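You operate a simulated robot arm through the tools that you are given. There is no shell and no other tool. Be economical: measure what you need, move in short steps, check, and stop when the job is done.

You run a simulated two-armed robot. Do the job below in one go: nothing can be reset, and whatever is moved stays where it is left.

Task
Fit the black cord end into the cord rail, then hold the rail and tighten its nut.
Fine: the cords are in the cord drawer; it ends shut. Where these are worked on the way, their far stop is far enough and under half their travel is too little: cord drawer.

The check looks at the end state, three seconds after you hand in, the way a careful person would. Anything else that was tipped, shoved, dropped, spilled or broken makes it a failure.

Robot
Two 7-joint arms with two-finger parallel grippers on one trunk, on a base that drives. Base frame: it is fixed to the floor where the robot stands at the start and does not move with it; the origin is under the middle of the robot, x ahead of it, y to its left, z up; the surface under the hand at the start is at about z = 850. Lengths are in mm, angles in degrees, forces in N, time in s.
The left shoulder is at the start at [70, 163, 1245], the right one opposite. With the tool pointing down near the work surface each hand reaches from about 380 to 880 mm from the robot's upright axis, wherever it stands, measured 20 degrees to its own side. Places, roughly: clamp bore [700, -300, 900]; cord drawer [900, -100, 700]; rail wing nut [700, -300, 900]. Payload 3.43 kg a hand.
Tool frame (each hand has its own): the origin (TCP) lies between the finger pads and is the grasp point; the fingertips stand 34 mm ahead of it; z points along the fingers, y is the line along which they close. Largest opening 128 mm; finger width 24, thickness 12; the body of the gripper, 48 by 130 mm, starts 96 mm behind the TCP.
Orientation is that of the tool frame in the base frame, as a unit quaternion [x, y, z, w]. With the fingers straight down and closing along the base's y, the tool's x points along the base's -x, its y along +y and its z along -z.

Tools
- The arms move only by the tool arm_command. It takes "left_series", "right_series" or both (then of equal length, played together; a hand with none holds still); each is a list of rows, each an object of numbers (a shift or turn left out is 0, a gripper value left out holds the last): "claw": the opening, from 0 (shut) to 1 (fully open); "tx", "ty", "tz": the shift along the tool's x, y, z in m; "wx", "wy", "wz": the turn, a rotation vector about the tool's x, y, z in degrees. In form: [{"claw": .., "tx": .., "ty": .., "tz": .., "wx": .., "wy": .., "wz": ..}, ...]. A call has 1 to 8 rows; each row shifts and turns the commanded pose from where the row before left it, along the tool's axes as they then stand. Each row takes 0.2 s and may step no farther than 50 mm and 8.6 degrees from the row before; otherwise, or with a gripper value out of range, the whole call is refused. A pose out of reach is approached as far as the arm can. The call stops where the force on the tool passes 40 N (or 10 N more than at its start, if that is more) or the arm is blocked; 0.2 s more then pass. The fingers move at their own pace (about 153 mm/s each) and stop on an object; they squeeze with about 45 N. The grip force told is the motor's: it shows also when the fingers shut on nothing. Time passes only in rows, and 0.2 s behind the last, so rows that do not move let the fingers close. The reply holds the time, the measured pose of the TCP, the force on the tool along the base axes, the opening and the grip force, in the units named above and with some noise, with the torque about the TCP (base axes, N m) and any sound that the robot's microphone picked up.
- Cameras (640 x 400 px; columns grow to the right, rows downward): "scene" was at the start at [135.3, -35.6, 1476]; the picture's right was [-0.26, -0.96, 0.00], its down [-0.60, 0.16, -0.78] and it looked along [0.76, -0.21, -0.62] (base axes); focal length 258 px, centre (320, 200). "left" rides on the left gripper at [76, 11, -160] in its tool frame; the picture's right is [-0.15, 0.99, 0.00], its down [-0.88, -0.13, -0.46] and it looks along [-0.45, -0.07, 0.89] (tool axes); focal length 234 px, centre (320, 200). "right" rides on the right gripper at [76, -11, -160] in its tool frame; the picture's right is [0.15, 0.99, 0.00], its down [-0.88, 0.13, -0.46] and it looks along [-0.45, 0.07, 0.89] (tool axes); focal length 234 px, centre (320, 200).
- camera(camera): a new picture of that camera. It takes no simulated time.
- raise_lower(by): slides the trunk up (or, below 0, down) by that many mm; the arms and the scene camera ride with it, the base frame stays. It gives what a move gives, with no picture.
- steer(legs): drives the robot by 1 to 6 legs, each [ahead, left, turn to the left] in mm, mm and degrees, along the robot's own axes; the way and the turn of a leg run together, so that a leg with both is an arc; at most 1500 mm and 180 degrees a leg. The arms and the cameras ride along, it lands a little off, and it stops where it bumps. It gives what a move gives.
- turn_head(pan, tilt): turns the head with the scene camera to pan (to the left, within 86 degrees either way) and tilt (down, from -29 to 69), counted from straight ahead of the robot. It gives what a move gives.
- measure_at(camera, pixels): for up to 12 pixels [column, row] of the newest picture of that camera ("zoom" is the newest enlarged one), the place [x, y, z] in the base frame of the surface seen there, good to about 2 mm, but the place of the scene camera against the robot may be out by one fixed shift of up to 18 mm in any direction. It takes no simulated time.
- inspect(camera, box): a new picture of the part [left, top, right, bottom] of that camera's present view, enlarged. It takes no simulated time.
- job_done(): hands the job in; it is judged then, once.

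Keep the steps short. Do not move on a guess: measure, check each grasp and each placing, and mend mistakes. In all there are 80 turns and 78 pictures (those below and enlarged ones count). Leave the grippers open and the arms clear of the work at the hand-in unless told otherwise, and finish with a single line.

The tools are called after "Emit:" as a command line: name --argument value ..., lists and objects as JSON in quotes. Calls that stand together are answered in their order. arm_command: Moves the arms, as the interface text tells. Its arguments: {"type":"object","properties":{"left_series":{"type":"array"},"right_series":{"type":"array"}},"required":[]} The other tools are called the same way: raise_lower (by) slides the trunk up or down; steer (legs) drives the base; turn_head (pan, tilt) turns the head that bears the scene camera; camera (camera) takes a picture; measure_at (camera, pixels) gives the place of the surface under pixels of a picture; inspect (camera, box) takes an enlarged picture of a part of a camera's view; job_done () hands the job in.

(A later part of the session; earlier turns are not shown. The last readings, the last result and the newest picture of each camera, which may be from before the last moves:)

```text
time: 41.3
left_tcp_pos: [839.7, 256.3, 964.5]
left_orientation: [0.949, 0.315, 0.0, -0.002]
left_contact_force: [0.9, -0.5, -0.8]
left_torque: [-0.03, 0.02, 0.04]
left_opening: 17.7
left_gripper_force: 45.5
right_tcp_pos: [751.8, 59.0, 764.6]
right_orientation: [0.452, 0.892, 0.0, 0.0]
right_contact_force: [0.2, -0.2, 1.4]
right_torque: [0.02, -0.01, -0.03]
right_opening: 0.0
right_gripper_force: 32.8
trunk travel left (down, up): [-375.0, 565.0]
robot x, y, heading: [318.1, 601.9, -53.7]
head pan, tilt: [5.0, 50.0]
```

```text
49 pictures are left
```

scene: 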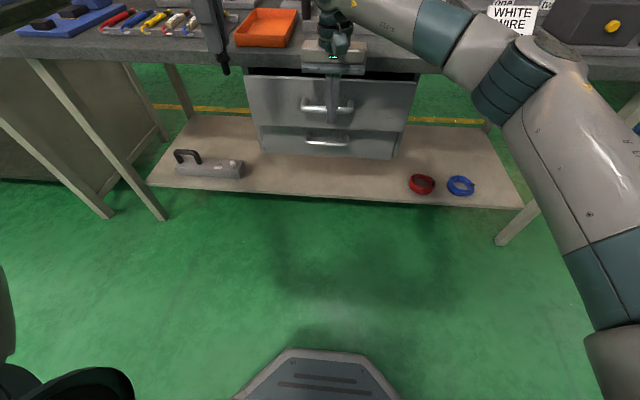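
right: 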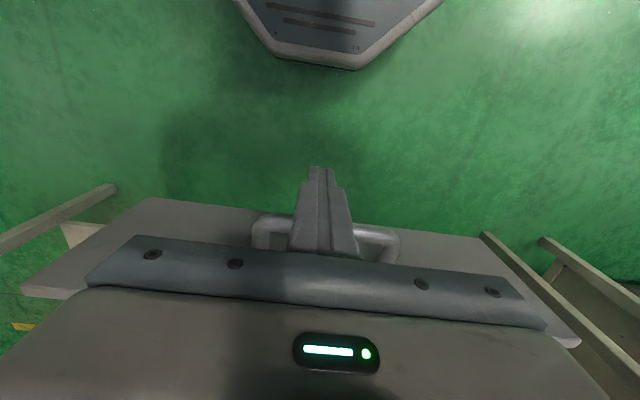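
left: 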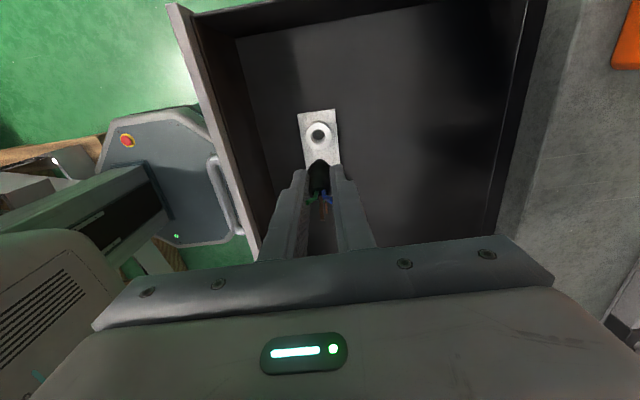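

About 60 mm remain. I'll push on in smaller steps.

Emit:
arm_command --right_series '[{"tx": -0.02}, {"tx": -0.015}, {"tx": -0.01}, {"tx": -0.006}, {"tx": -0.005}, {"tx": -0.004}, {"tx": -0.003}]'

Emit:
inspect --camera "scene" --box '[225, 40, 435, 170]'

```text
time: 42.9
left_tcp_pos: [838.2, 259.1, 966.0]
left_orientation: [0.95, 0.314, 0.0, -0.001]
left_contact_force: [0.4, -0.1, -0.5]
left_torque: [0.03, -0.01, -0.02]
left_opening: 17.9
left_gripper_force: 44.7
right_tcp_pos: [786.6, 12.5, 765.5]
right_orientation: [0.451, 0.893, 0.001, -0.003]
right_contact_force: [-22.3, 21.7, -7.5]
right_torque: [0.42, 0.41, -0.04]
right_opening: 0.0
right_gripper_force: 32.9
trunk travel left (down, up): [-375.0, 565.0]
robot x, y, heading: [321.0, 600.8, -53.6]
head pan, tilt: [5.0, 50.0]
```

```text
3.05 times, centred on (330, 105) of scene
```

zoom: 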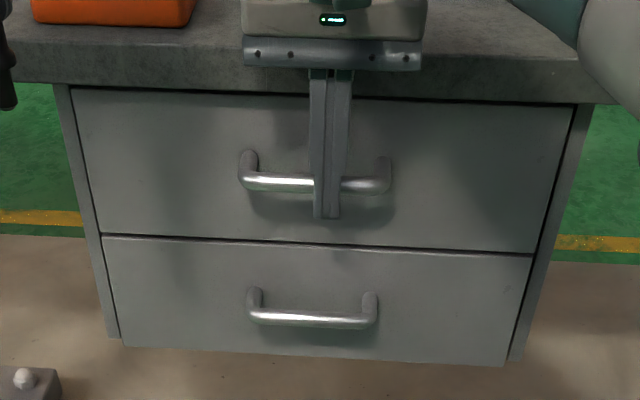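

Shut: the drawer front is flush and the push reads 31 N. I'll back the right hand off and up, raise the trunk 250 mm, and drive to the rail.

Emit:
arm_command --right_series '[{"tx": 0.02}, {"tx": 0.04}, {"tx": 0.04}, {"tz": -0.04}, {"tz": -0.04}, {"tz": -0.04}, {"tz": -0.04}]'

Emit:
raise_lower --by 250

Emit:
inspect --camera "scene" --box '[160, 0, 480, 200]'

```text
time: 44.5
left_tcp_pos: [839.3, 258.1, 965.8]
left_orientation: [0.949, 0.315, 0.001, -0.002]
left_contact_force: [0.4, -0.2, -0.1]
left_torque: [-0.03, -0.04, -0.02]
left_opening: 17.7
left_gripper_force: 44.4
right_tcp_pos: [731.4, 91.1, 925.9]
right_orientation: [0.452, 0.892, 0.0, 0.0]
right_contact_force: [0.2, -0.2, -1.2]
right_torque: [0.0, 0.03, 0.0]
right_opening: 0.0
right_gripper_force: 33.2
trunk travel left (down, up): [-375.0, 565.0]
robot x, y, heading: [324.3, 598.5, -53.6]
head pan, tilt: [5.0, 50.0]
```

```text
time: 47.1
left_tcp_pos: [840.2, 256.7, 1214.3]
left_orientation: [0.949, 0.315, 0.0, -0.002]
left_contact_force: [0.2, -0.7, -0.4]
left_torque: [0.03, 0.02, 0.01]
left_opening: 17.7
left_gripper_force: 44.8
right_tcp_pos: [731.6, 89.8, 1174.1]
right_orientation: [0.452, 0.892, 0.0, 0.0]
right_contact_force: [-0.6, 0.5, -0.5]
right_torque: [0.01, 0.02, 0.05]
right_opening: 0.0
right_gripper_force: 33.1
trunk travel left (down, up): [-625.0, 315.0]
robot x, y, heading: [321.2, 599.5, -53.7]
head pan, tilt: [5.0, 50.0]
```

```text
2.00 times, centred on (320, 100) of scene
```

zoom: 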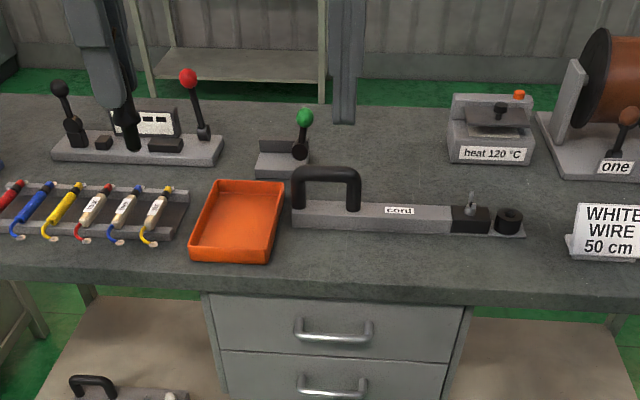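

All is clear below the hands. I'll drive ahead 385 and right 123.

Emit:
steer --legs '[[385, -123, -0.9]]'

Emit:
turn_head --pan 0 --tilt 60

Emit:
camera --camera "scene"

Emit:
camera --camera "left"

```text
time: 49.5
left_tcp_pos: [956.5, -131.0, 1216.0]
left_orientation: [0.951, 0.308, 0.0, -0.002]
left_contact_force: [-0.5, 0.3, 0.6]
left_torque: [0.03, -0.02, 0.03]
left_opening: 17.7
left_gripper_force: 45.1
right_tcp_pos: [846.4, -296.2, 1175.2]
right_orientation: [0.458, 0.889, 0.0, 0.0]
right_contact_force: [-0.3, -0.2, -0.5]
right_torque: [0.03, 0.01, 0.02]
right_opening: 0.1
right_gripper_force: 32.5
trunk travel left (down, up): [-625.0, 315.0]
robot x, y, heading: [443.1, 219.4, -54.4]
head pan, tilt: [5.0, 50.0]
```

```text
time: 50.3
left_tcp_pos: [956.3, -130.2, 1214.7]
left_orientation: [0.951, 0.309, 0.0, -0.001]
left_contact_force: [-0.5, 0.4, -0.4]
left_torque: [0.0, 0.02, -0.03]
left_opening: 17.7
left_gripper_force: 45.1
right_tcp_pos: [845.6, -295.4, 1175.2]
right_orientation: [0.458, 0.889, 0.0, 0.001]
right_contact_force: [-0.2, 0.1, -0.1]
right_torque: [-0.02, -0.03, 0.0]
right_opening: 0.2
right_gripper_force: 32.9
trunk travel left (down, up): [-625.0, 315.0]
robot x, y, heading: [441.1, 217.9, -54.6]
head pan, tilt: [0.0, 60.0]
```

```text
46 pictures are left
```

scene: 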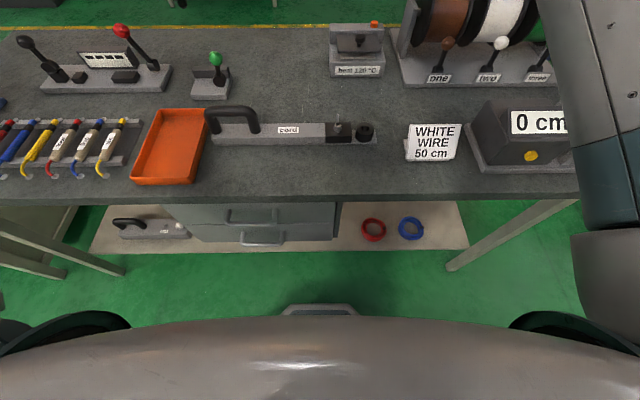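

```text
45 pictures are left
```

left: 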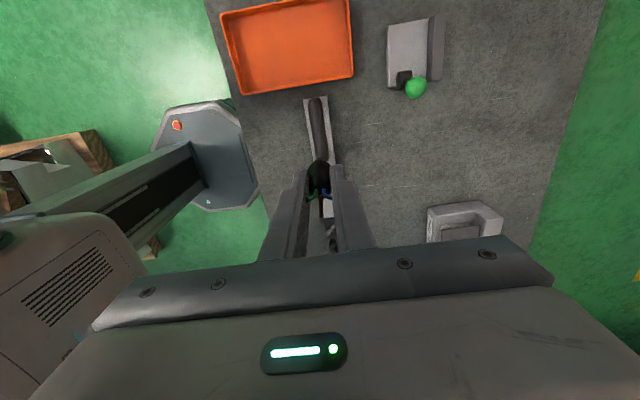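

Now I'll move the right hand to the right of the ring (out of the left hand's way), open it, and view the ring from above.

Emit:
arm_command --right_series '[{"claw": 0.5, "ty": -0.0385, "tx": 0.0245}, {"ty": -0.0385, "tx": 0.0245}, {"ty": -0.0385, "tx": 0.0245}, {"ty": -0.0385, "tx": 0.0245}, {"ty": -0.0385, "tx": 0.0245}, {"ty": -0.0385, "tx": 0.0245}, {"ty": -0.0385, "tx": 0.0245}]'

Emit:
camera --camera "right"

```text
time: 51.9
left_tcp_pos: [954.3, -130.8, 1215.6]
left_orientation: [0.951, 0.308, 0.001, 0.0]
left_contact_force: [-0.8, 0.0, -0.7]
left_torque: [-0.01, -0.04, -0.03]
left_opening: 17.8
left_gripper_force: 45.1
right_tcp_pos: [525.5, -317.3, 1175.6]
right_orientation: [0.458, 0.889, 0.001, 0.001]
right_contact_force: [-0.5, -0.2, 0.0]
right_torque: [-0.03, -0.02, 0.01]
right_opening: 64.1
right_gripper_force: 0.0
trunk travel left (down, up): [-625.0, 315.0]
robot x, y, heading: [443.1, 220.3, -54.7]
head pan, tilt: [0.0, 60.0]
```

```text
44 pictures are left
```

right: 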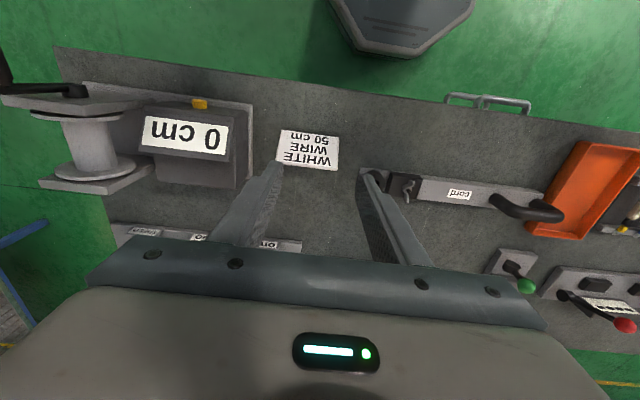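

A right finger hides the ring, so I'll close the right claw and enlarge.

Emit:
arm_command --right_series '[{"claw": 0}, {"tx": 0.02}, {}]'

Emit:
inspect --camera "right" --box '[340, 150, 480, 240]'

```text
time: 52.7
left_tcp_pos: [957.8, -131.7, 1215.0]
left_orientation: [0.951, 0.309, 0.001, -0.002]
left_contact_force: [-0.2, 0.3, 0.5]
left_torque: [-0.01, 0.04, -0.01]
left_opening: 17.8
left_gripper_force: 44.5
right_tcp_pos: [516.5, -297.5, 1175.0]
right_orientation: [0.458, 0.889, 0.0, 0.0]
right_contact_force: [0.5, -0.5, -0.3]
right_torque: [0.03, 0.05, -0.01]
right_opening: 0.3
right_gripper_force: 33.3
trunk travel left (down, up): [-625.0, 315.0]
robot x, y, heading: [443.7, 220.5, -54.4]
head pan, tilt: [0.0, 60.0]
```

```text
4.44 times, centred on (410, 195) of right
```

zoom: 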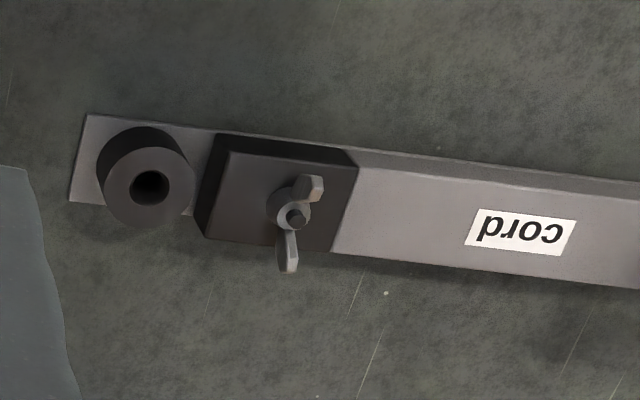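

The ring hole is at zoom (149,187) and the wing nut at (295,217), with wings at (310,188) and (288,262). I'll measure them.

Emit:
measure_at --camera "zoom" --pixels '[[117, 187], [181, 187], [148, 160], [148, 214], [150, 188], [294, 217], [311, 188], [288, 258], [225, 240], [240, 165], [330, 230], [400, 210]]'

```text
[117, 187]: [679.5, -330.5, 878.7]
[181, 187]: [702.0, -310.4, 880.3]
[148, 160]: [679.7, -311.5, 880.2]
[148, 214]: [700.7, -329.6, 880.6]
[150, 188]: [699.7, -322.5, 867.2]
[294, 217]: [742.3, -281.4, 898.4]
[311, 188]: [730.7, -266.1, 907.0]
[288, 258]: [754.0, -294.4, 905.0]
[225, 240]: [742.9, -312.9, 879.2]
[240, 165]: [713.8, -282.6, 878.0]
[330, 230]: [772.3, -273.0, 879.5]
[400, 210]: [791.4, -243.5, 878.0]
```

The ring centre is (690.5,-320.5) with its top at z≈880, and the bore is about 18–19 mm. I'll bring the left hand with the cord above it, still high.

Emit:
arm_command --left_series '[{"tx": -0.041}, {"tx": -0.041}, {"tx": -0.041}, {"tx": -0.041}, {"tx": -0.041}, {"tx": -0.041}, {"tx": -0.041}, {"tx": -0.04, "ty": -0.004}]'

Emit:
arm_command --left_series '[{"tz": 0.045}, {"tz": 0.045}, {"tz": 0.045}, {"tz": 0.045}, {"tz": 0.025}, {}]'

Emit:
camera --camera "right"

Emit:
camera --camera "scene"

```text
time: 54.5
left_tcp_pos: [686.4, -320.1, 1212.8]
left_orientation: [0.951, 0.309, 0.002, -0.002]
left_contact_force: [0.5, 0.1, -0.5]
left_torque: [0.04, 0.0, -0.02]
left_opening: 17.7
left_gripper_force: 44.8
right_tcp_pos: [513.6, -299.5, 1175.6]
right_orientation: [0.458, 0.889, 0.002, 0.0]
right_contact_force: [-0.3, -0.3, -0.5]
right_torque: [-0.01, -0.03, -0.01]
right_opening: 0.0
right_gripper_force: 32.8
trunk travel left (down, up): [-625.0, 315.0]
robot x, y, heading: [439.7, 220.5, -54.5]
head pan, tilt: [0.0, 60.0]
```

```text
time: 55.9
left_tcp_pos: [687.6, -320.9, 1009.5]
left_orientation: [0.951, 0.308, 0.0, -0.001]
left_contact_force: [-0.2, 0.1, -0.8]
left_torque: [-0.02, -0.01, 0.03]
left_opening: 17.8
left_gripper_force: 44.6
right_tcp_pos: [514.7, -298.9, 1175.4]
right_orientation: [0.458, 0.889, -0.001, 0.0]
right_contact_force: [0.4, -0.1, 0.0]
right_torque: [-0.02, 0.0, 0.01]
right_opening: 0.1
right_gripper_force: 32.4
trunk travel left (down, up): [-625.0, 315.0]
robot x, y, heading: [443.0, 215.5, -54.5]
head pan, tilt: [0.0, 60.0]
```

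```text
42 pictures are left
```

right: 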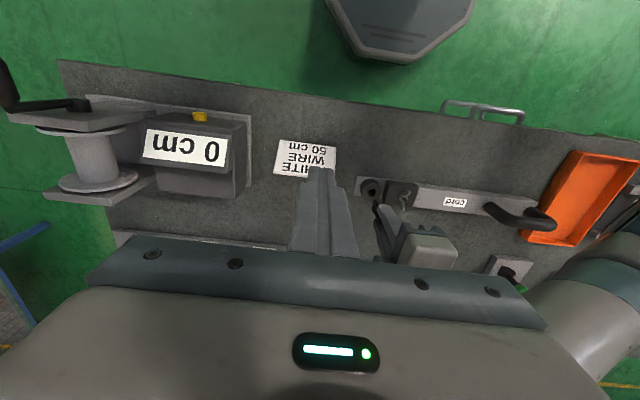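

```text
41 pictures are left
```

scene: 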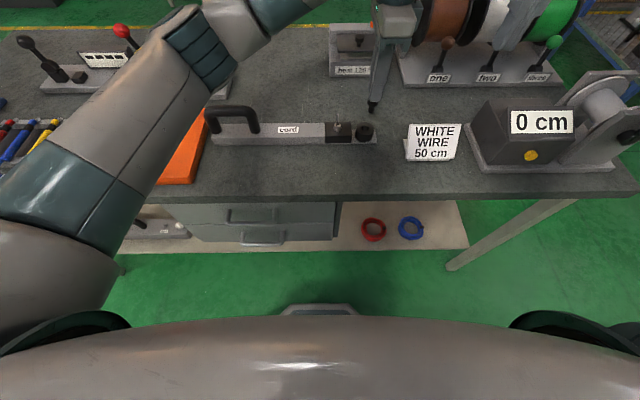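

I'll enlarge both views to see the cord's bottom end against the ring.

Emit:
inspect --camera "scene" --box '[330, 70, 420, 150]'

Emit:
measure_at --camera "zoom" --pixels '[[292, 150], [280, 180], [297, 185], [292, 200], [300, 170]]'

Emit:
inspect --camera "right" --box '[340, 160, 460, 260]'

```text
5.00 times, centred on (375, 110) of scene
```

zoom: 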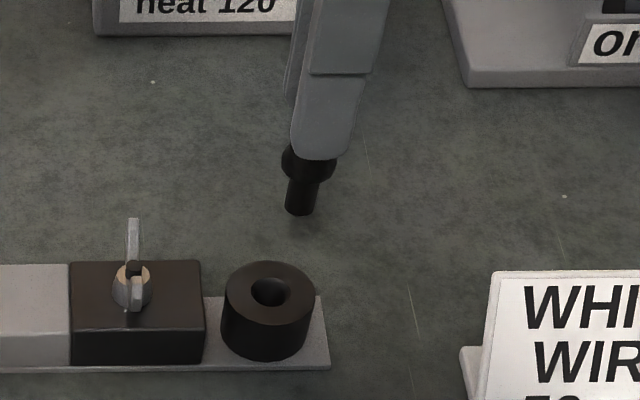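

```text
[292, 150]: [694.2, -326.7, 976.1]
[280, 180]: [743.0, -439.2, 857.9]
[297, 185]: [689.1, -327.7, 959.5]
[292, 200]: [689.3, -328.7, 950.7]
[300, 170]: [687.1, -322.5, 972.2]
```

```text
4.00 times, centred on (400, 210) of right
```

zoom: 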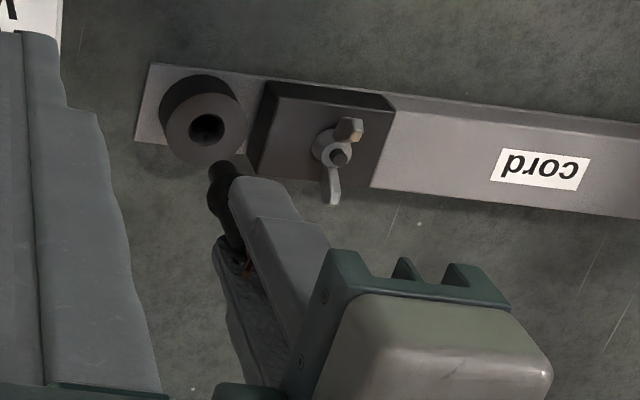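

The cord end has a collar and a narrower pin (about 13 mm) below. I'll measure the pin and ring in the same scene view to compare them.

Emit:
inspect --camera "scene" --box '[345, 90, 405, 150]'

```text
6.67 times, centred on (375, 120) of scene
```

zoom: 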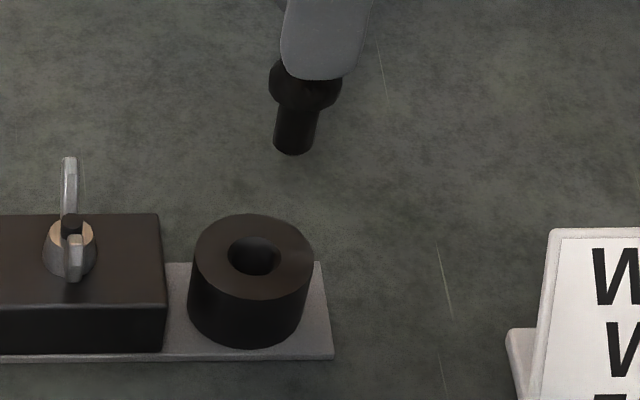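

Emit:
measure_at --camera "zoom" --pixels '[[207, 257], [297, 257], [252, 225], [252, 288], [295, 115], [294, 130], [293, 142], [282, 125], [308, 125], [303, 95]]'

```text
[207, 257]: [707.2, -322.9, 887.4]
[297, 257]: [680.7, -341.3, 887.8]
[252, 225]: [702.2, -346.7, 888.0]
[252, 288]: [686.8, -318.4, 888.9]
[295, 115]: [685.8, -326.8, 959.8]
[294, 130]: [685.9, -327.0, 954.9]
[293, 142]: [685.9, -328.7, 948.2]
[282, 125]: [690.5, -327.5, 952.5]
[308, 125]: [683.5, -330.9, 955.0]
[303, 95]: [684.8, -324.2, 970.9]
```

In the same view the ring is offset from the pin by (+6, +1) mm. I'll correct that, lower 48 mm to just above the rim and recheck.

Emit:
arm_command --left_series '[{"tx": 0.0055, "ty": 0.0026}, {"tz": 0.024}, {"tz": 0.024}, {}]'

Emit:
inspect --camera "scene" --box '[345, 90, 405, 150]'

Emit:
inspect --camera "right" --box '[350, 150, 430, 230]'

```text
time: 56.9
left_tcp_pos: [692.9, -317.4, 961.0]
left_orientation: [0.951, 0.308, 0.001, -0.002]
left_contact_force: [-0.4, 0.4, -0.5]
left_torque: [-0.01, 0.01, 0.01]
left_opening: 17.6
left_gripper_force: 45.4
right_tcp_pos: [515.0, -298.4, 1175.5]
right_orientation: [0.458, 0.889, 0.001, 0.0]
right_contact_force: [0.4, -0.1, 0.0]
right_torque: [-0.03, -0.02, 0.01]
right_opening: 0.0
right_gripper_force: 33.2
trunk travel left (down, up): [-625.0, 315.0]
robot x, y, heading: [440.1, 220.6, -54.4]
head pan, tilt: [0.0, 60.0]
```

```text
6.67 times, centred on (375, 120) of scene
```

zoom: 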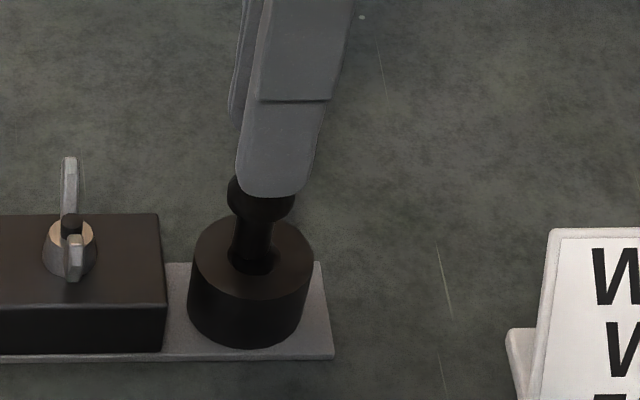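

```text
5.00 times, centred on (390, 190) of right
```

zoom: 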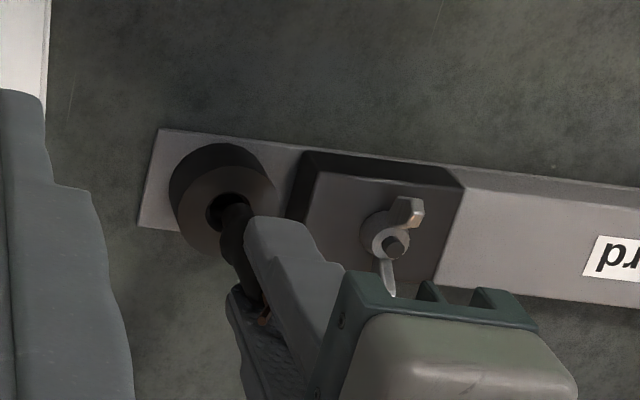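

It's close to the hole. I'll enlarge further to judge the pin's end against the bore.

Emit:
inspect --camera "scene" --box '[358, 112, 382, 136]'

Emit:
measure_at --camera "zoom" --pixels '[[290, 200], [285, 240], [280, 270], [260, 250], [310, 250], [280, 285], [280, 300], [280, 320], [200, 270], [370, 270]]'

```text
16.00 times, centred on (370, 124) of scene
```

zoom: 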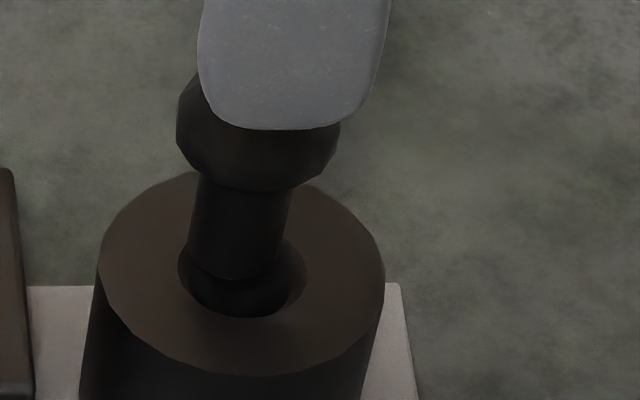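

```text
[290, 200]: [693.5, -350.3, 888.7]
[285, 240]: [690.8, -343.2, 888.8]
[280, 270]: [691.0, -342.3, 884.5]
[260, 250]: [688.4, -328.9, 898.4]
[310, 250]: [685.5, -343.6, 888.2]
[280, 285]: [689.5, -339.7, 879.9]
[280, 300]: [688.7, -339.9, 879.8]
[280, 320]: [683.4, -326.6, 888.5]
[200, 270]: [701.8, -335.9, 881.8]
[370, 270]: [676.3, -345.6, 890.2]
```

Very clear: the pin is about 1.6 mm too far left and 1.2 mm too far back of the bore centre, 3 mm above the rim. I'll correct that and lower in small steps.

Emit:
arm_command --left_series '[{"tx": -0.0016, "ty": -0.0012}, {}, {"tz": 0.004}, {"tz": 0.004}, {"tz": 0.004}]'

Emit:
inspect --camera "scene" --box '[358, 112, 382, 136]'

```text
time: 58.1
left_tcp_pos: [693.0, -317.8, 952.6]
left_orientation: [0.951, 0.308, 0.0, 0.001]
left_contact_force: [1.1, -5.4, 17.7]
left_torque: [-0.34, -0.08, 0.03]
left_opening: 17.8
left_gripper_force: 44.8
right_tcp_pos: [514.8, -296.7, 1175.8]
right_orientation: [0.458, 0.889, 0.0, 0.001]
right_contact_force: [0.3, 0.0, -0.1]
right_torque: [0.01, -0.03, -0.02]
right_opening: 0.0
right_gripper_force: 33.3
trunk travel left (down, up): [-625.0, 315.0]
robot x, y, heading: [441.5, 219.5, -54.5]
head pan, tilt: [0.0, 60.0]
```

```text
16.00 times, centred on (370, 124) of scene
```

zoom: 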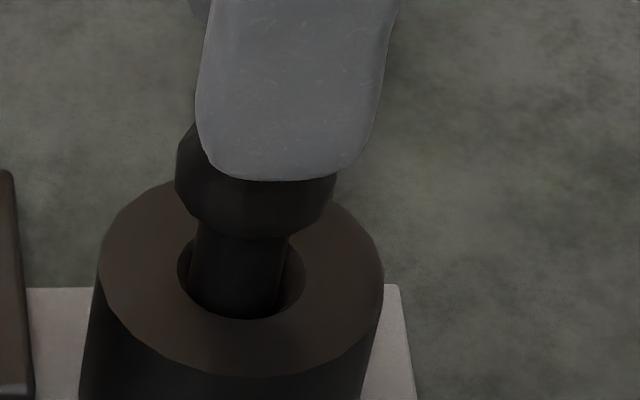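

Contact at 18 N, with the tool pushed away from me: the pin touches the near edge of the bore. I'll raise 5 mm, shift 2 mm forward and lower again.

Emit:
arm_command --left_series '[{"tz": -0.005}, {"ty": 0.002, "tx": -0.0006}, {}, {"tz": 0.004}, {"tz": 0.004}, {"tz": 0.003}]'

Emit:
inspect --camera "scene" --box '[358, 112, 382, 136]'

```text
time: 59.5
left_tcp_pos: [693.0, -319.7, 943.2]
left_orientation: [0.951, 0.308, 0.0, -0.002]
left_contact_force: [0.5, 0.7, -1.0]
left_torque: [0.07, 0.02, 0.0]
left_opening: 17.5
left_gripper_force: 45.3
right_tcp_pos: [514.5, -298.9, 1176.0]
right_orientation: [0.458, 0.889, 0.0, 0.0]
right_contact_force: [0.0, 0.0, 0.3]
right_torque: [0.04, 0.01, 0.0]
right_opening: 0.0
right_gripper_force: 33.3
trunk travel left (down, up): [-625.0, 315.0]
robot x, y, heading: [442.9, 218.1, -54.3]
head pan, tilt: [0.0, 60.0]
```

```text
16.00 times, centred on (370, 124) of scene
```

zoom: 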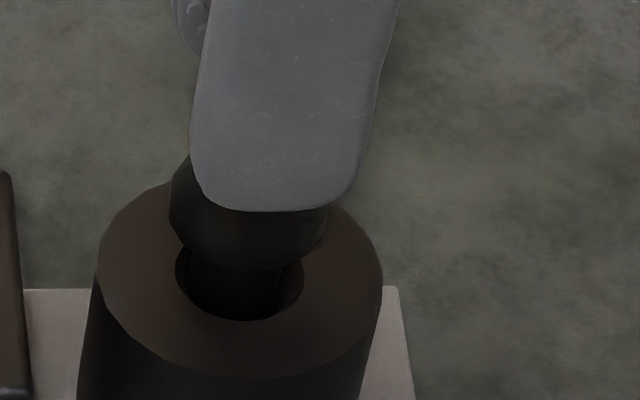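

The pin is in and free. I'll lower on until the collar seats.

Emit:
arm_command --left_series '[{"tz": 0.004}, {"tz": 0.003}, {"tz": 0.003}, {"tz": 0.003}, {"tz": 0.002}]'

Emit:
inspect --camera "scene" --box '[358, 112, 382, 136]'

```text
time: 60.7
left_tcp_pos: [693.6, -318.3, 931.8]
left_orientation: [0.951, 0.309, 0.0, 0.001]
left_contact_force: [1.9, -3.3, 21.4]
left_torque: [-0.12, -0.16, 0.08]
left_opening: 17.7
left_gripper_force: 44.9
right_tcp_pos: [514.5, -297.6, 1176.9]
right_orientation: [0.459, 0.889, 0.0, 0.001]
right_contact_force: [0.2, 0.5, 0.2]
right_torque: [-0.05, -0.04, -0.04]
right_opening: 0.0
right_gripper_force: 33.6
trunk travel left (down, up): [-625.0, 315.0]
robot x, y, heading: [441.0, 219.6, -54.5]
head pan, tilt: [0.0, 60.0]
```

```text
16.00 times, centred on (370, 124) of scene
```

zoom: 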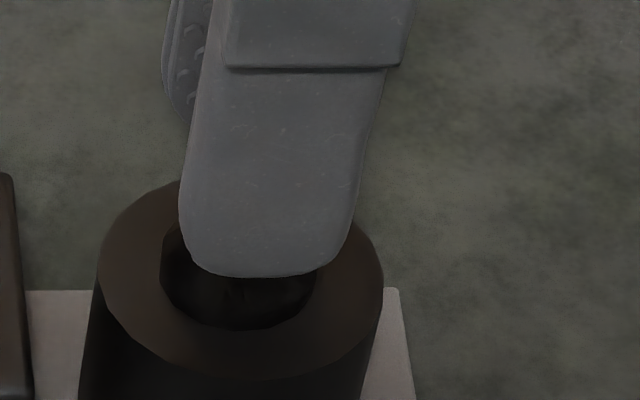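

The collar rests on the ring at 21 N. I'll ease up 2 mm, release and lift away.

Emit:
arm_command --left_series '[{"tz": -0.001}, {"claw": 0.35}, {}, {"tz": -0.03}, {"tz": -0.04}, {"tz": -0.045}, {"tz": -0.045}, {"tz": -0.045}]'

Emit:
inspect --camera "scene" --box '[345, 90, 405, 150]'

```text
time: 62.5
left_tcp_pos: [694.0, -320.9, 1137.3]
left_orientation: [0.951, 0.309, 0.001, -0.001]
left_contact_force: [0.4, 1.0, 0.6]
left_torque: [0.02, -0.04, -0.02]
left_opening: 44.8
left_gripper_force: 0.2
right_tcp_pos: [515.4, -297.9, 1176.6]
right_orientation: [0.458, 0.889, 0.0, 0.001]
right_contact_force: [0.2, 0.1, -0.4]
right_torque: [-0.02, -0.01, 0.01]
right_opening: 0.1
right_gripper_force: 33.2
trunk travel left (down, up): [-625.0, 315.0]
robot x, y, heading: [443.8, 218.4, -54.3]
head pan, tilt: [0.0, 60.0]
```

```text
6.67 times, centred on (375, 120) of scene
```

zoom: 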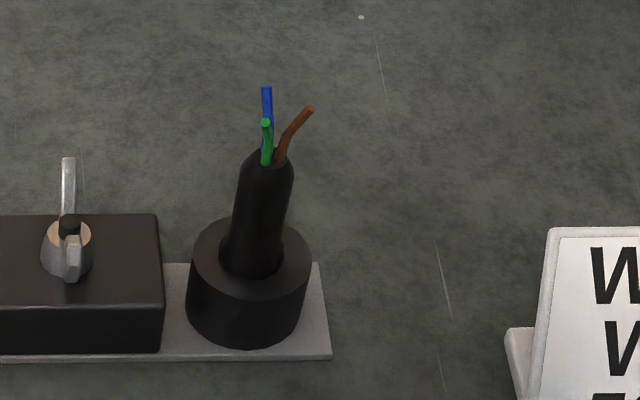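

The cord stands in the ring. I'll look closer to see if the collar is fully down.

Emit:
inspect --camera "scene" --box '[358, 108, 382, 132]'

Emit:
inspect --camera "right" --box '[350, 150, 430, 230]'

```text
16.00 times, centred on (370, 120) of scene
```

zoom: 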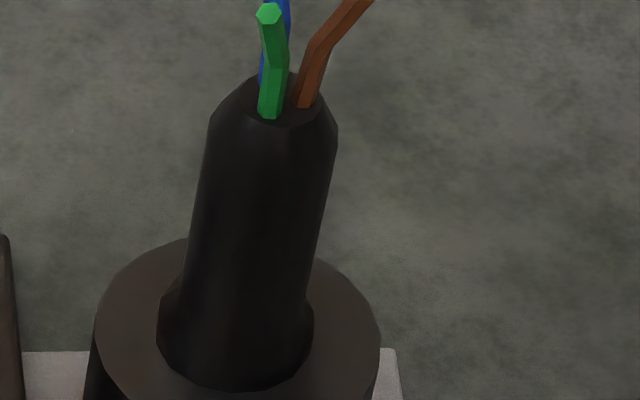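

```text
5.00 times, centred on (390, 190) of right
```

zoom: 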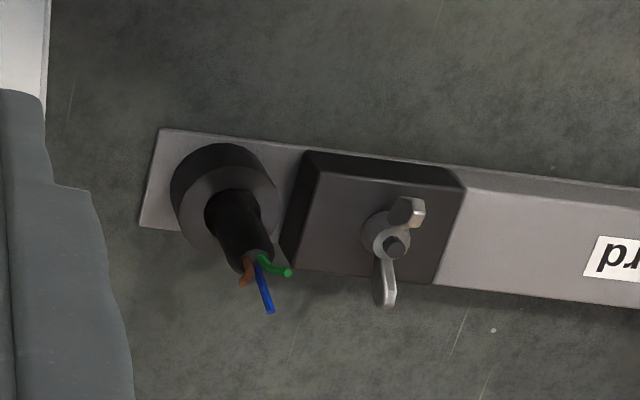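

Seated upright. Next I'll send the left hand along the rail to above its handle and look.

Emit:
arm_command --left_series '[{"tx": 0.04}, {"tx": 0.04}, {"tx": 0.04}, {"tx": 0.04}, {"tx": 0.04}, {"tx": 0.04}, {"claw": 0.5}]'

Emit:
camera --camera "left"

```text
time: 64.1
left_tcp_pos: [888.5, -180.3, 1134.7]
left_orientation: [0.951, 0.308, 0.0, -0.002]
left_contact_force: [0.1, 0.0, -0.1]
left_torque: [-0.01, 0.0, 0.02]
left_opening: 64.1
left_gripper_force: 0.1
right_tcp_pos: [514.4, -298.4, 1173.8]
right_orientation: [0.458, 0.889, 0.0, 0.001]
right_contact_force: [0.0, 0.3, -0.4]
right_torque: [0.04, 0.01, -0.03]
right_opening: 0.0
right_gripper_force: 33.0
trunk travel left (down, up): [-625.0, 315.0]
robot x, y, heading: [440.9, 218.7, -54.3]
head pan, tilt: [0.0, 60.0]
```

```text
28 pictures are left
```

left: 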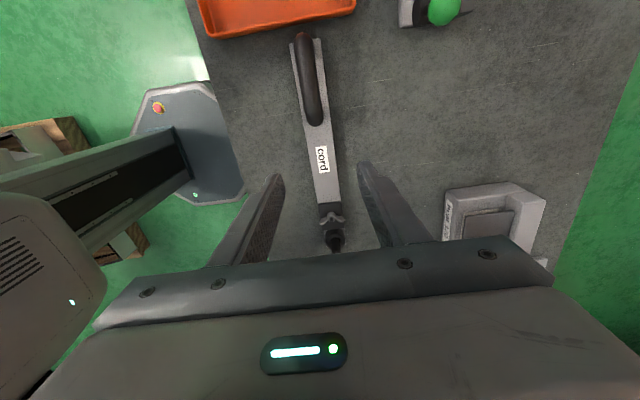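

I'll measure the handle's top bar at (305,40)–(316,115).

Emit:
measure_at --camera "left" --pixels '[[304, 45], [307, 65], [310, 85], [313, 105], [302, 80], [318, 80], [316, 120], [325, 180]]'

```text
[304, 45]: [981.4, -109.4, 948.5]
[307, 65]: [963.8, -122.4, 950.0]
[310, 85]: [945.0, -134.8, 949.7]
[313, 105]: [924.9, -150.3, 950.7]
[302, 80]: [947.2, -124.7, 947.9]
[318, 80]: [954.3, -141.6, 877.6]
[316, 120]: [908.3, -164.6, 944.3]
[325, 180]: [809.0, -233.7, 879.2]
```

The bar centre is about (940,-139), with its top at z≈950. I'll move above it, go down to z≈945 and close.

Emit:
arm_command --left_series '[{"tx": 0.033, "ty": -0.0026}, {"tx": 0.033}, {"tz": 0.04}, {"tz": 0.04}, {"tz": 0.04}, {"tz": 0.035}, {"tz": 0.035}, {}]'

Emit:
arm_command --left_series '[{"claw": 0.22}, {"claw": 0}, {}, {}]'

Emit:
camera --camera "left"

```text
time: 65.9
left_tcp_pos: [938.5, -136.7, 946.0]
left_orientation: [0.951, 0.308, 0.001, -0.001]
left_contact_force: [-0.6, 0.6, -0.5]
left_torque: [0.01, -0.03, -0.03]
left_opening: 63.9
left_gripper_force: 0.0
right_tcp_pos: [514.5, -298.4, 1173.4]
right_orientation: [0.458, 0.889, 0.0, 0.0]
right_contact_force: [-0.3, 0.3, 0.2]
right_torque: [0.01, -0.01, 0.0]
right_opening: 0.0
right_gripper_force: 32.9
trunk travel left (down, up): [-625.0, 315.0]
robot x, y, heading: [443.2, 219.7, -54.5]
head pan, tilt: [0.0, 60.0]
```

```text
time: 66.9
left_tcp_pos: [940.4, -135.4, 946.2]
left_orientation: [0.951, 0.308, 0.001, -0.002]
left_contact_force: [-0.7, -0.4, -0.4]
left_torque: [-0.07, 0.09, 0.28]
left_opening: 25.3
left_gripper_force: 45.0
right_tcp_pos: [515.3, -297.3, 1175.3]
right_orientation: [0.458, 0.889, 0.0, 0.0]
right_contact_force: [-0.1, -0.4, 0.5]
right_torque: [-0.03, 0.0, 0.0]
right_opening: 0.1
right_gripper_force: 33.2
trunk travel left (down, up): [-625.0, 315.0]
robot x, y, heading: [441.1, 217.7, -54.5]
head pan, tilt: [0.0, 60.0]
```

```text
27 pictures are left
```

left: 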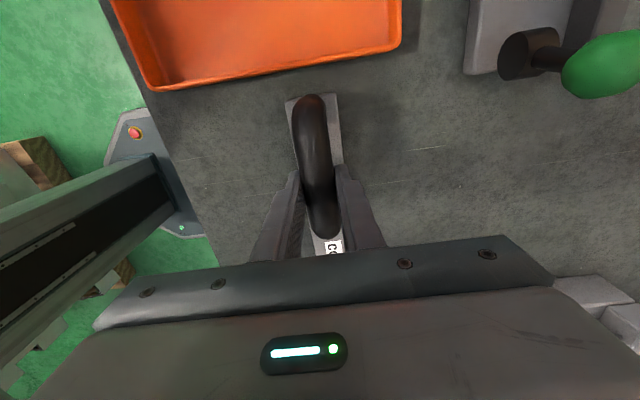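

The handle is held at 25.3 mm. Now I'll bring the right hand above the wing nut with its claw half open.

Emit:
arm_command --right_series '[{"claw": 0.4, "tx": -0.024, "ty": 0.039}, {"tx": -0.024, "ty": 0.039}, {"tx": -0.024, "ty": 0.039}, {"tx": -0.024, "ty": 0.039}, {"tx": -0.0224, "ty": 0.038}, {"tz": 0.045}, {"tz": 0.045}, {}]'

Emit:
inspect --camera "right" --box '[240, 100, 400, 260]'

```text
time: 68.7
left_tcp_pos: [939.2, -136.4, 946.0]
left_orientation: [0.951, 0.308, 0.001, -0.002]
left_contact_force: [1.6, 0.8, 0.8]
left_torque: [-0.11, 0.26, -0.04]
left_opening: 25.1
left_gripper_force: 44.6
right_tcp_pos: [743.0, -279.6, 1084.8]
right_orientation: [0.458, 0.889, 0.0, 0.001]
right_contact_force: [-0.2, 0.1, 0.3]
right_torque: [-0.02, -0.01, 0.01]
right_opening: 51.1
right_gripper_force: 0.0
trunk travel left (down, up): [-625.0, 315.0]
robot x, y, heading: [444.7, 220.7, -54.5]
head pan, tilt: [0.0, 60.0]
```

```text
2.50 times, centred on (320, 180) of right
```

zoom: 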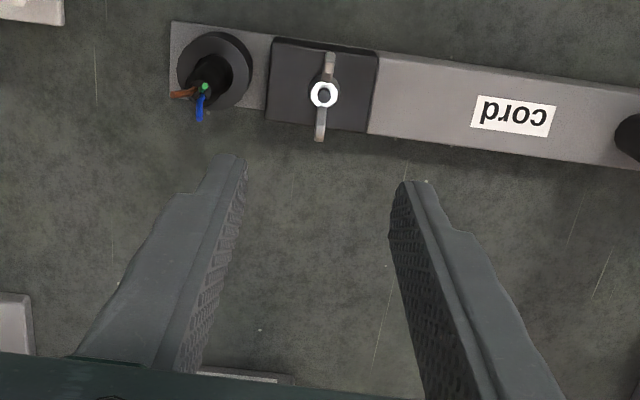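

I'll measure the nut and its wing ends.

Emit:
measure_at --camera "zoom" --pixels '[[324, 94], [330, 62], [320, 132], [329, 70], [321, 122], [300, 60], [355, 110], [290, 100]]'

```text
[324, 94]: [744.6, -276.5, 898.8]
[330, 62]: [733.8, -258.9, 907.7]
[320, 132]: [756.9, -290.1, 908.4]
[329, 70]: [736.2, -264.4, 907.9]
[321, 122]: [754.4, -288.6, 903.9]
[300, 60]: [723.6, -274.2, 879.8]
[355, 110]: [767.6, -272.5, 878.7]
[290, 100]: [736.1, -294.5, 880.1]
```

Wings are aligned with the fingers within 1° and the centre is about (745,-275.5). I'll align and lower until the tips are just above the block.

Emit:
arm_command --right_series '[{"tx": 0.002, "ty": 0.0041}, {"tz": 0.04}, {"tz": 0.04}, {"tz": 0.04}, {"tz": 0.03}, {"tz": 0.012}, {}]'

Emit:
inspect --camera "right" --box '[240, 100, 400, 260]'

Emit:
inspect --camera "scene" --box '[310, 90, 390, 150]'

```text
time: 70.3
left_tcp_pos: [940.0, -136.8, 946.7]
left_orientation: [0.952, 0.307, 0.001, -0.002]
left_contact_force: [0.7, -1.0, 0.4]
left_torque: [0.08, -0.05, 0.06]
left_opening: 25.3
left_gripper_force: 44.8
right_tcp_pos: [746.0, -276.2, 922.9]
right_orientation: [0.457, 0.889, 0.0, 0.0]
right_contact_force: [-0.1, -0.3, 0.3]
right_torque: [0.0, 0.02, -0.01]
right_opening: 51.2
right_gripper_force: 0.2
trunk travel left (down, up): [-625.0, 315.0]
robot x, y, heading: [441.8, 218.2, -54.7]
head pan, tilt: [0.0, 60.0]
```

```text
2.50 times, centred on (320, 180) of right
```

zoom: 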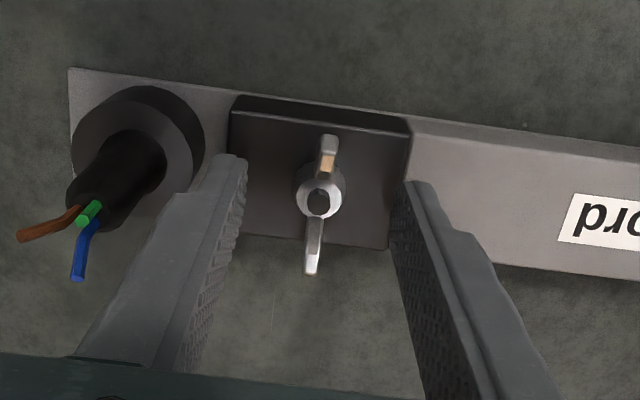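

```text
6.67 times, centred on (350, 120) of scene
```

zoom: 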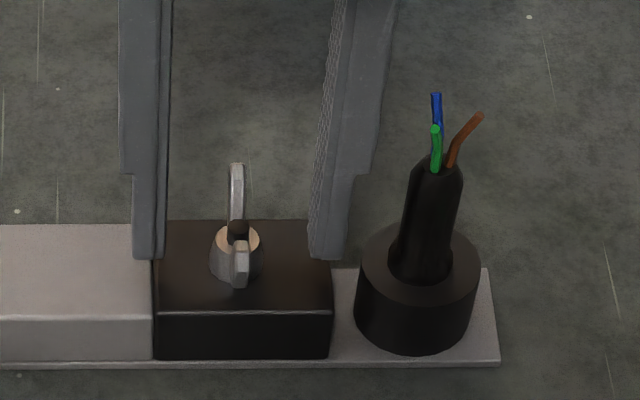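

The fingers straddle the nut, so I'll close.

Emit:
arm_command --right_series '[{"claw": 0.2}, {"claw": 0}, {}, {}]'

Emit:
inspect --camera "right" --box '[240, 100, 400, 260]'

```text
time: 71.3
left_tcp_pos: [940.4, -136.6, 946.5]
left_orientation: [0.951, 0.308, 0.0, -0.002]
left_contact_force: [1.6, 1.0, -0.3]
left_torque: [0.0, -0.01, 0.04]
left_opening: 25.2
left_gripper_force: 44.4
right_tcp_pos: [744.6, -276.8, 922.7]
right_orientation: [0.458, 0.889, 0.0, 0.0]
right_contact_force: [-1.3, -1.2, 0.5]
right_torque: [0.02, 0.01, -0.04]
right_opening: 19.0
right_gripper_force: 44.9
trunk travel left (down, up): [-625.0, 315.0]
robot x, y, heading: [447.0, 218.4, -54.5]
head pan, tilt: [0.0, 60.0]
```

```text
2.50 times, centred on (320, 180) of right
```

zoom: 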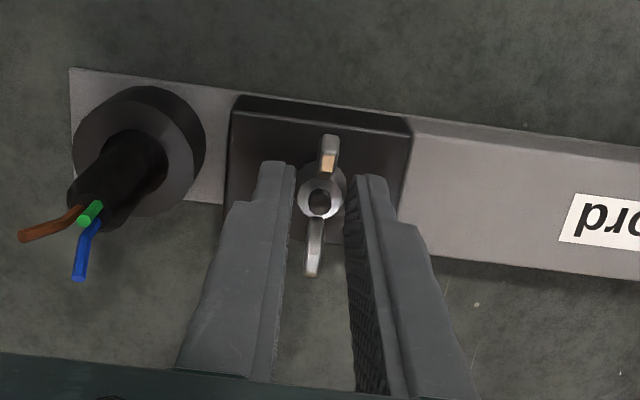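

It grips the hub at 19 mm. I'll turn 17° clockwise and see whether the nut follows.

Emit:
arm_command --right_series '[{"wz": 8.5}, {"wz": 8.5}]'

Emit:
inspect --camera "right" --box '[240, 100, 400, 260]'

```text
time: 71.9
left_tcp_pos: [939.4, -135.7, 946.2]
left_orientation: [0.951, 0.308, 0.001, -0.001]
left_contact_force: [2.5, 3.1, 0.5]
left_torque: [-0.02, 0.01, -0.05]
left_opening: 25.3
left_gripper_force: 44.7
right_tcp_pos: [745.4, -276.0, 923.5]
right_orientation: [0.586, 0.811, 0.0, 0.001]
right_contact_force: [-2.6, -3.5, 2.0]
right_torque: [0.03, 0.12, -0.02]
right_opening: 18.6
right_gripper_force: 44.9
trunk travel left (down, up): [-625.0, 315.0]
robot x, y, heading: [442.5, 216.1, -54.6]
head pan, tilt: [0.0, 60.0]
```

```text
2.50 times, centred on (320, 180) of right
```

zoom: 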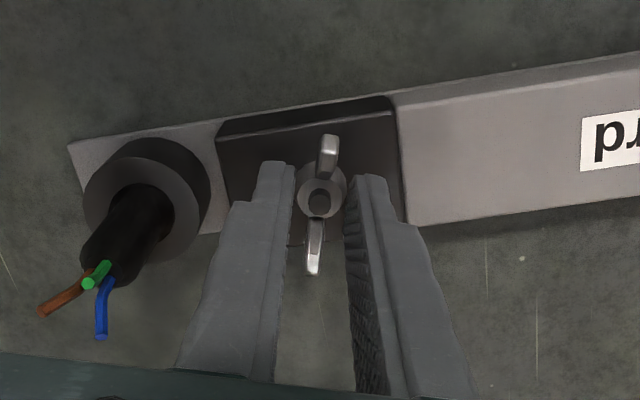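

The nut follows the hand and the rail stays. I'll keep turning clockwise.

Emit:
arm_command --right_series '[{"wz": 8.5}, {"wz": 8.5}, {"wz": 8.5}, {"wz": 8.5}, {"wz": 8.5}, {"wz": 8.5}, {"wz": 8.5}, {"wz": 8.5}]'

Emit:
inspect --camera "right" --box '[240, 100, 400, 260]'

```text
time: 73.7
left_tcp_pos: [939.1, -136.5, 946.0]
left_orientation: [0.951, 0.308, 0.001, -0.002]
left_contact_force: [-4.4, -1.6, -4.3]
left_torque: [0.23, -0.25, -0.16]
left_opening: 25.3
left_gripper_force: 44.5
right_tcp_pos: [742.6, -276.4, 924.6]
right_orientation: [0.938, 0.346, 0.0, 0.001]
right_contact_force: [4.7, -0.3, 10.9]
right_torque: [-0.01, -0.08, 0.02]
right_opening: 18.7
right_gripper_force: 44.9
trunk travel left (down, up): [-625.0, 315.0]
robot x, y, heading: [444.7, 215.7, -54.8]
head pan, tilt: [0.0, 60.0]
```

```text
2.50 times, centred on (320, 180) of right
```

zoom: 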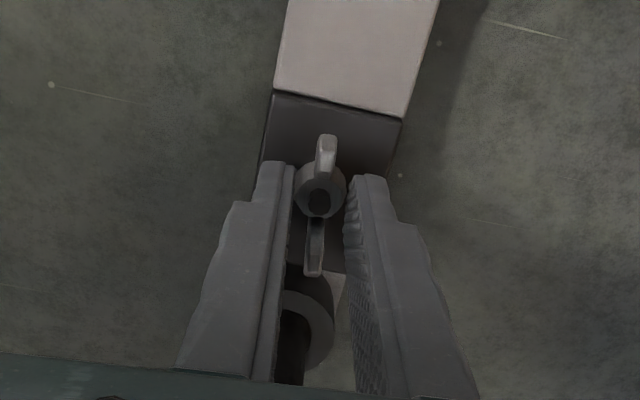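

85° done and the nut still follows. I'll go on.

Emit:
arm_command --right_series '[{"wz": 8.5}, {"wz": 8.5}, {"wz": 8.5}, {"wz": 8.5}, {"wz": 8.5}, {"wz": 8.5}, {"wz": 8.5}, {"wz": 8.5}]'

```text
time: 75.5
left_tcp_pos: [939.8, -135.7, 946.7]
left_orientation: [0.951, 0.308, 0.0, -0.002]
left_contact_force: [2.5, 2.2, -0.7]
left_torque: [-0.22, 0.12, -0.27]
left_opening: 25.1
left_gripper_force: 45.4
right_tcp_pos: [743.7, -275.8, 922.7]
right_orientation: [0.971, -0.24, 0.0, 0.0]
right_contact_force: [-3.5, -1.6, 1.1]
right_torque: [0.15, 0.37, 0.01]
right_opening: 17.8
right_gripper_force: 45.3
trunk travel left (down, up): [-625.0, 315.0]
robot x, y, heading: [444.3, 217.0, -54.5]
head pan, tilt: [0.0, 60.0]
```

153° done, and the torque about the nut is still near zero. I'll continue and check.

Emit:
arm_command --right_series '[{"wz": 8.5}, {"wz": 8.5}, {"wz": 8.5}, {"wz": 8.5}]'

Emit:
inspect --camera "right" --box '[240, 100, 400, 260]'

```text
time: 76.5
left_tcp_pos: [938.8, -135.6, 945.4]
left_orientation: [0.951, 0.308, 0.0, -0.001]
left_contact_force: [7.4, 3.7, -0.8]
left_torque: [-0.16, 0.21, -0.09]
left_opening: 25.0
left_gripper_force: 45.0
right_tcp_pos: [744.4, -276.1, 921.4]
right_orientation: [0.859, -0.513, -0.001, 0.0]
right_contact_force: [-8.1, -3.7, 5.4]
right_torque: [0.09, 0.41, -0.01]
right_opening: 17.8
right_gripper_force: 44.8
trunk travel left (down, up): [-625.0, 315.0]
robot x, y, heading: [441.8, 219.9, -54.6]
head pan, tilt: [0.0, 60.0]
```

```text
2.50 times, centred on (320, 180) of right
```

zoom: 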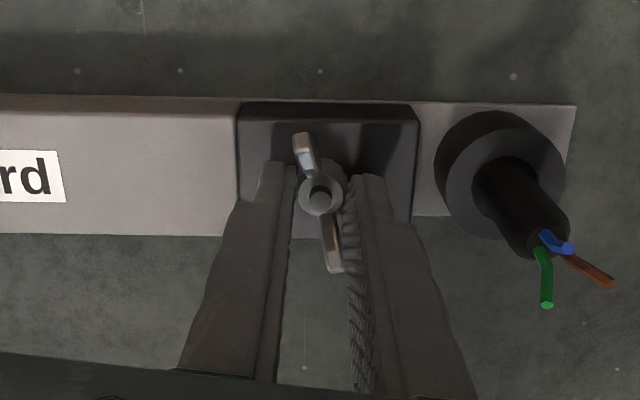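

The nut now lags the hand by about 20°, so it may be resisting, with the wings meeting the fingers. I'll turn a little more and read the torque.

Emit:
arm_command --right_series '[{"wz": 6}, {"wz": 6}, {"wz": 6}]'

Emit:
inspect --camera "right" --box '[240, 100, 400, 260]'

```text
time: 77.3
left_tcp_pos: [941.1, -136.8, 946.1]
left_orientation: [0.951, 0.308, 0.0, -0.003]
left_contact_force: [8.6, 3.9, 1.0]
left_torque: [-0.1, 0.06, -0.22]
left_opening: 25.3
left_gripper_force: 45.3
right_tcp_pos: [744.7, -276.0, 921.2]
right_orientation: [0.769, -0.64, 0.0, 0.0]
right_contact_force: [-8.0, -4.2, 0.1]
right_torque: [-0.03, 0.26, 0.54]
right_opening: 17.9
right_gripper_force: 44.9
trunk travel left (down, up): [-625.0, 315.0]
robot x, y, heading: [443.3, 215.5, -54.3]
head pan, tilt: [0.0, 60.0]
```

```text
2.50 times, centred on (320, 180) of right
```

zoom: 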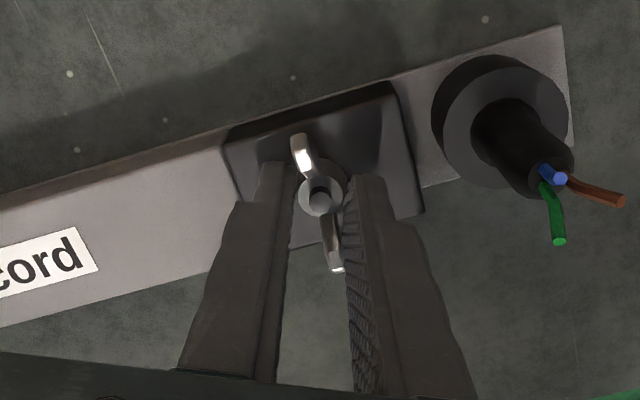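

Now 0.54 Nm of resistance and the nut still turns with the hand. I'll keep tightening.

Emit:
arm_command --right_series '[{"wz": 6}, {"wz": 6}, {"wz": 6}, {"wz": 6}]'

```text
time: 78.3
left_tcp_pos: [940.1, -136.4, 946.7]
left_orientation: [0.951, 0.308, 0.001, -0.001]
left_contact_force: [12.8, -0.9, 1.6]
left_torque: [0.11, -0.39, -1.2]
left_opening: 25.5
left_gripper_force: 45.4
right_tcp_pos: [744.6, -276.5, 922.9]
right_orientation: [-0.62, 0.784, 0.001, -0.001]
right_contact_force: [-13.4, 1.7, -1.0]
right_torque: [-0.38, 0.35, 3.34]
right_opening: 30.2
right_gripper_force: 44.9
trunk travel left (down, up): [-625.0, 315.0]
robot x, y, heading: [444.4, 217.5, -54.4]
head pan, tilt: [0.0, 60.0]
```

Torque jumped to 3.3 Nm and the wings push the fingers apart to 30 mm, so the nut has gone tight. I'll look.

Emit:
inspect --camera "right" --box '[240, 100, 400, 260]'

Emit:
inspect --camera "scene" --box '[200, 80, 400, 160]'

```text
2.50 times, centred on (320, 180) of right
```

zoom: 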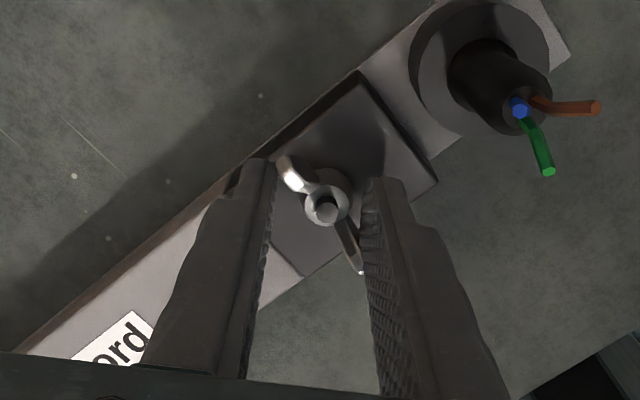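

```text
3.20 times, centred on (300, 120) of scene
```

zoom: 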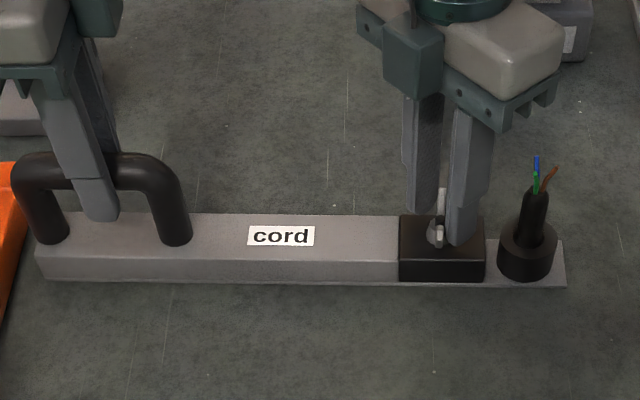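

The nut has made about half a turn to a hard stop, the rail is straight and the cord is upright. I'll open the right claw and lift clear, with the left still holding.

Emit:
arm_command --right_series '[{"wz": -4}, {"claw": 0.42}, {}, {"tz": -0.02}, {"tz": -0.04}, {"tz": -0.045}, {"tz": -0.045}, {"tz": -0.045}]'

Emit:
inspect --camera "scene" --box '[310, 90, 390, 150]'

```text
time: 80.1
left_tcp_pos: [941.6, -135.7, 946.0]
left_orientation: [0.951, 0.309, 0.0, -0.002]
left_contact_force: [0.2, 2.5, -0.8]
left_torque: [-0.37, 0.52, -0.22]
left_opening: 25.2
left_gripper_force: 45.3
right_tcp_pos: [747.1, -275.8, 1117.7]
right_orientation: [-0.646, 0.763, 0.001, 0.0]
right_contact_force: [-0.4, -0.2, -0.8]
right_torque: [0.01, -0.02, 0.0]
right_opening: 53.5
right_gripper_force: 0.0
trunk travel left (down, up): [-625.0, 315.0]
robot x, y, heading: [441.3, 219.7, -54.6]
head pan, tilt: [0.0, 60.0]
```

```text
6.67 times, centred on (350, 120) of scene
```

zoom: 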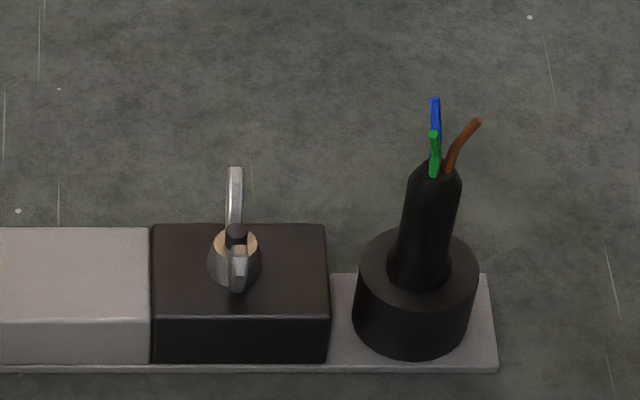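

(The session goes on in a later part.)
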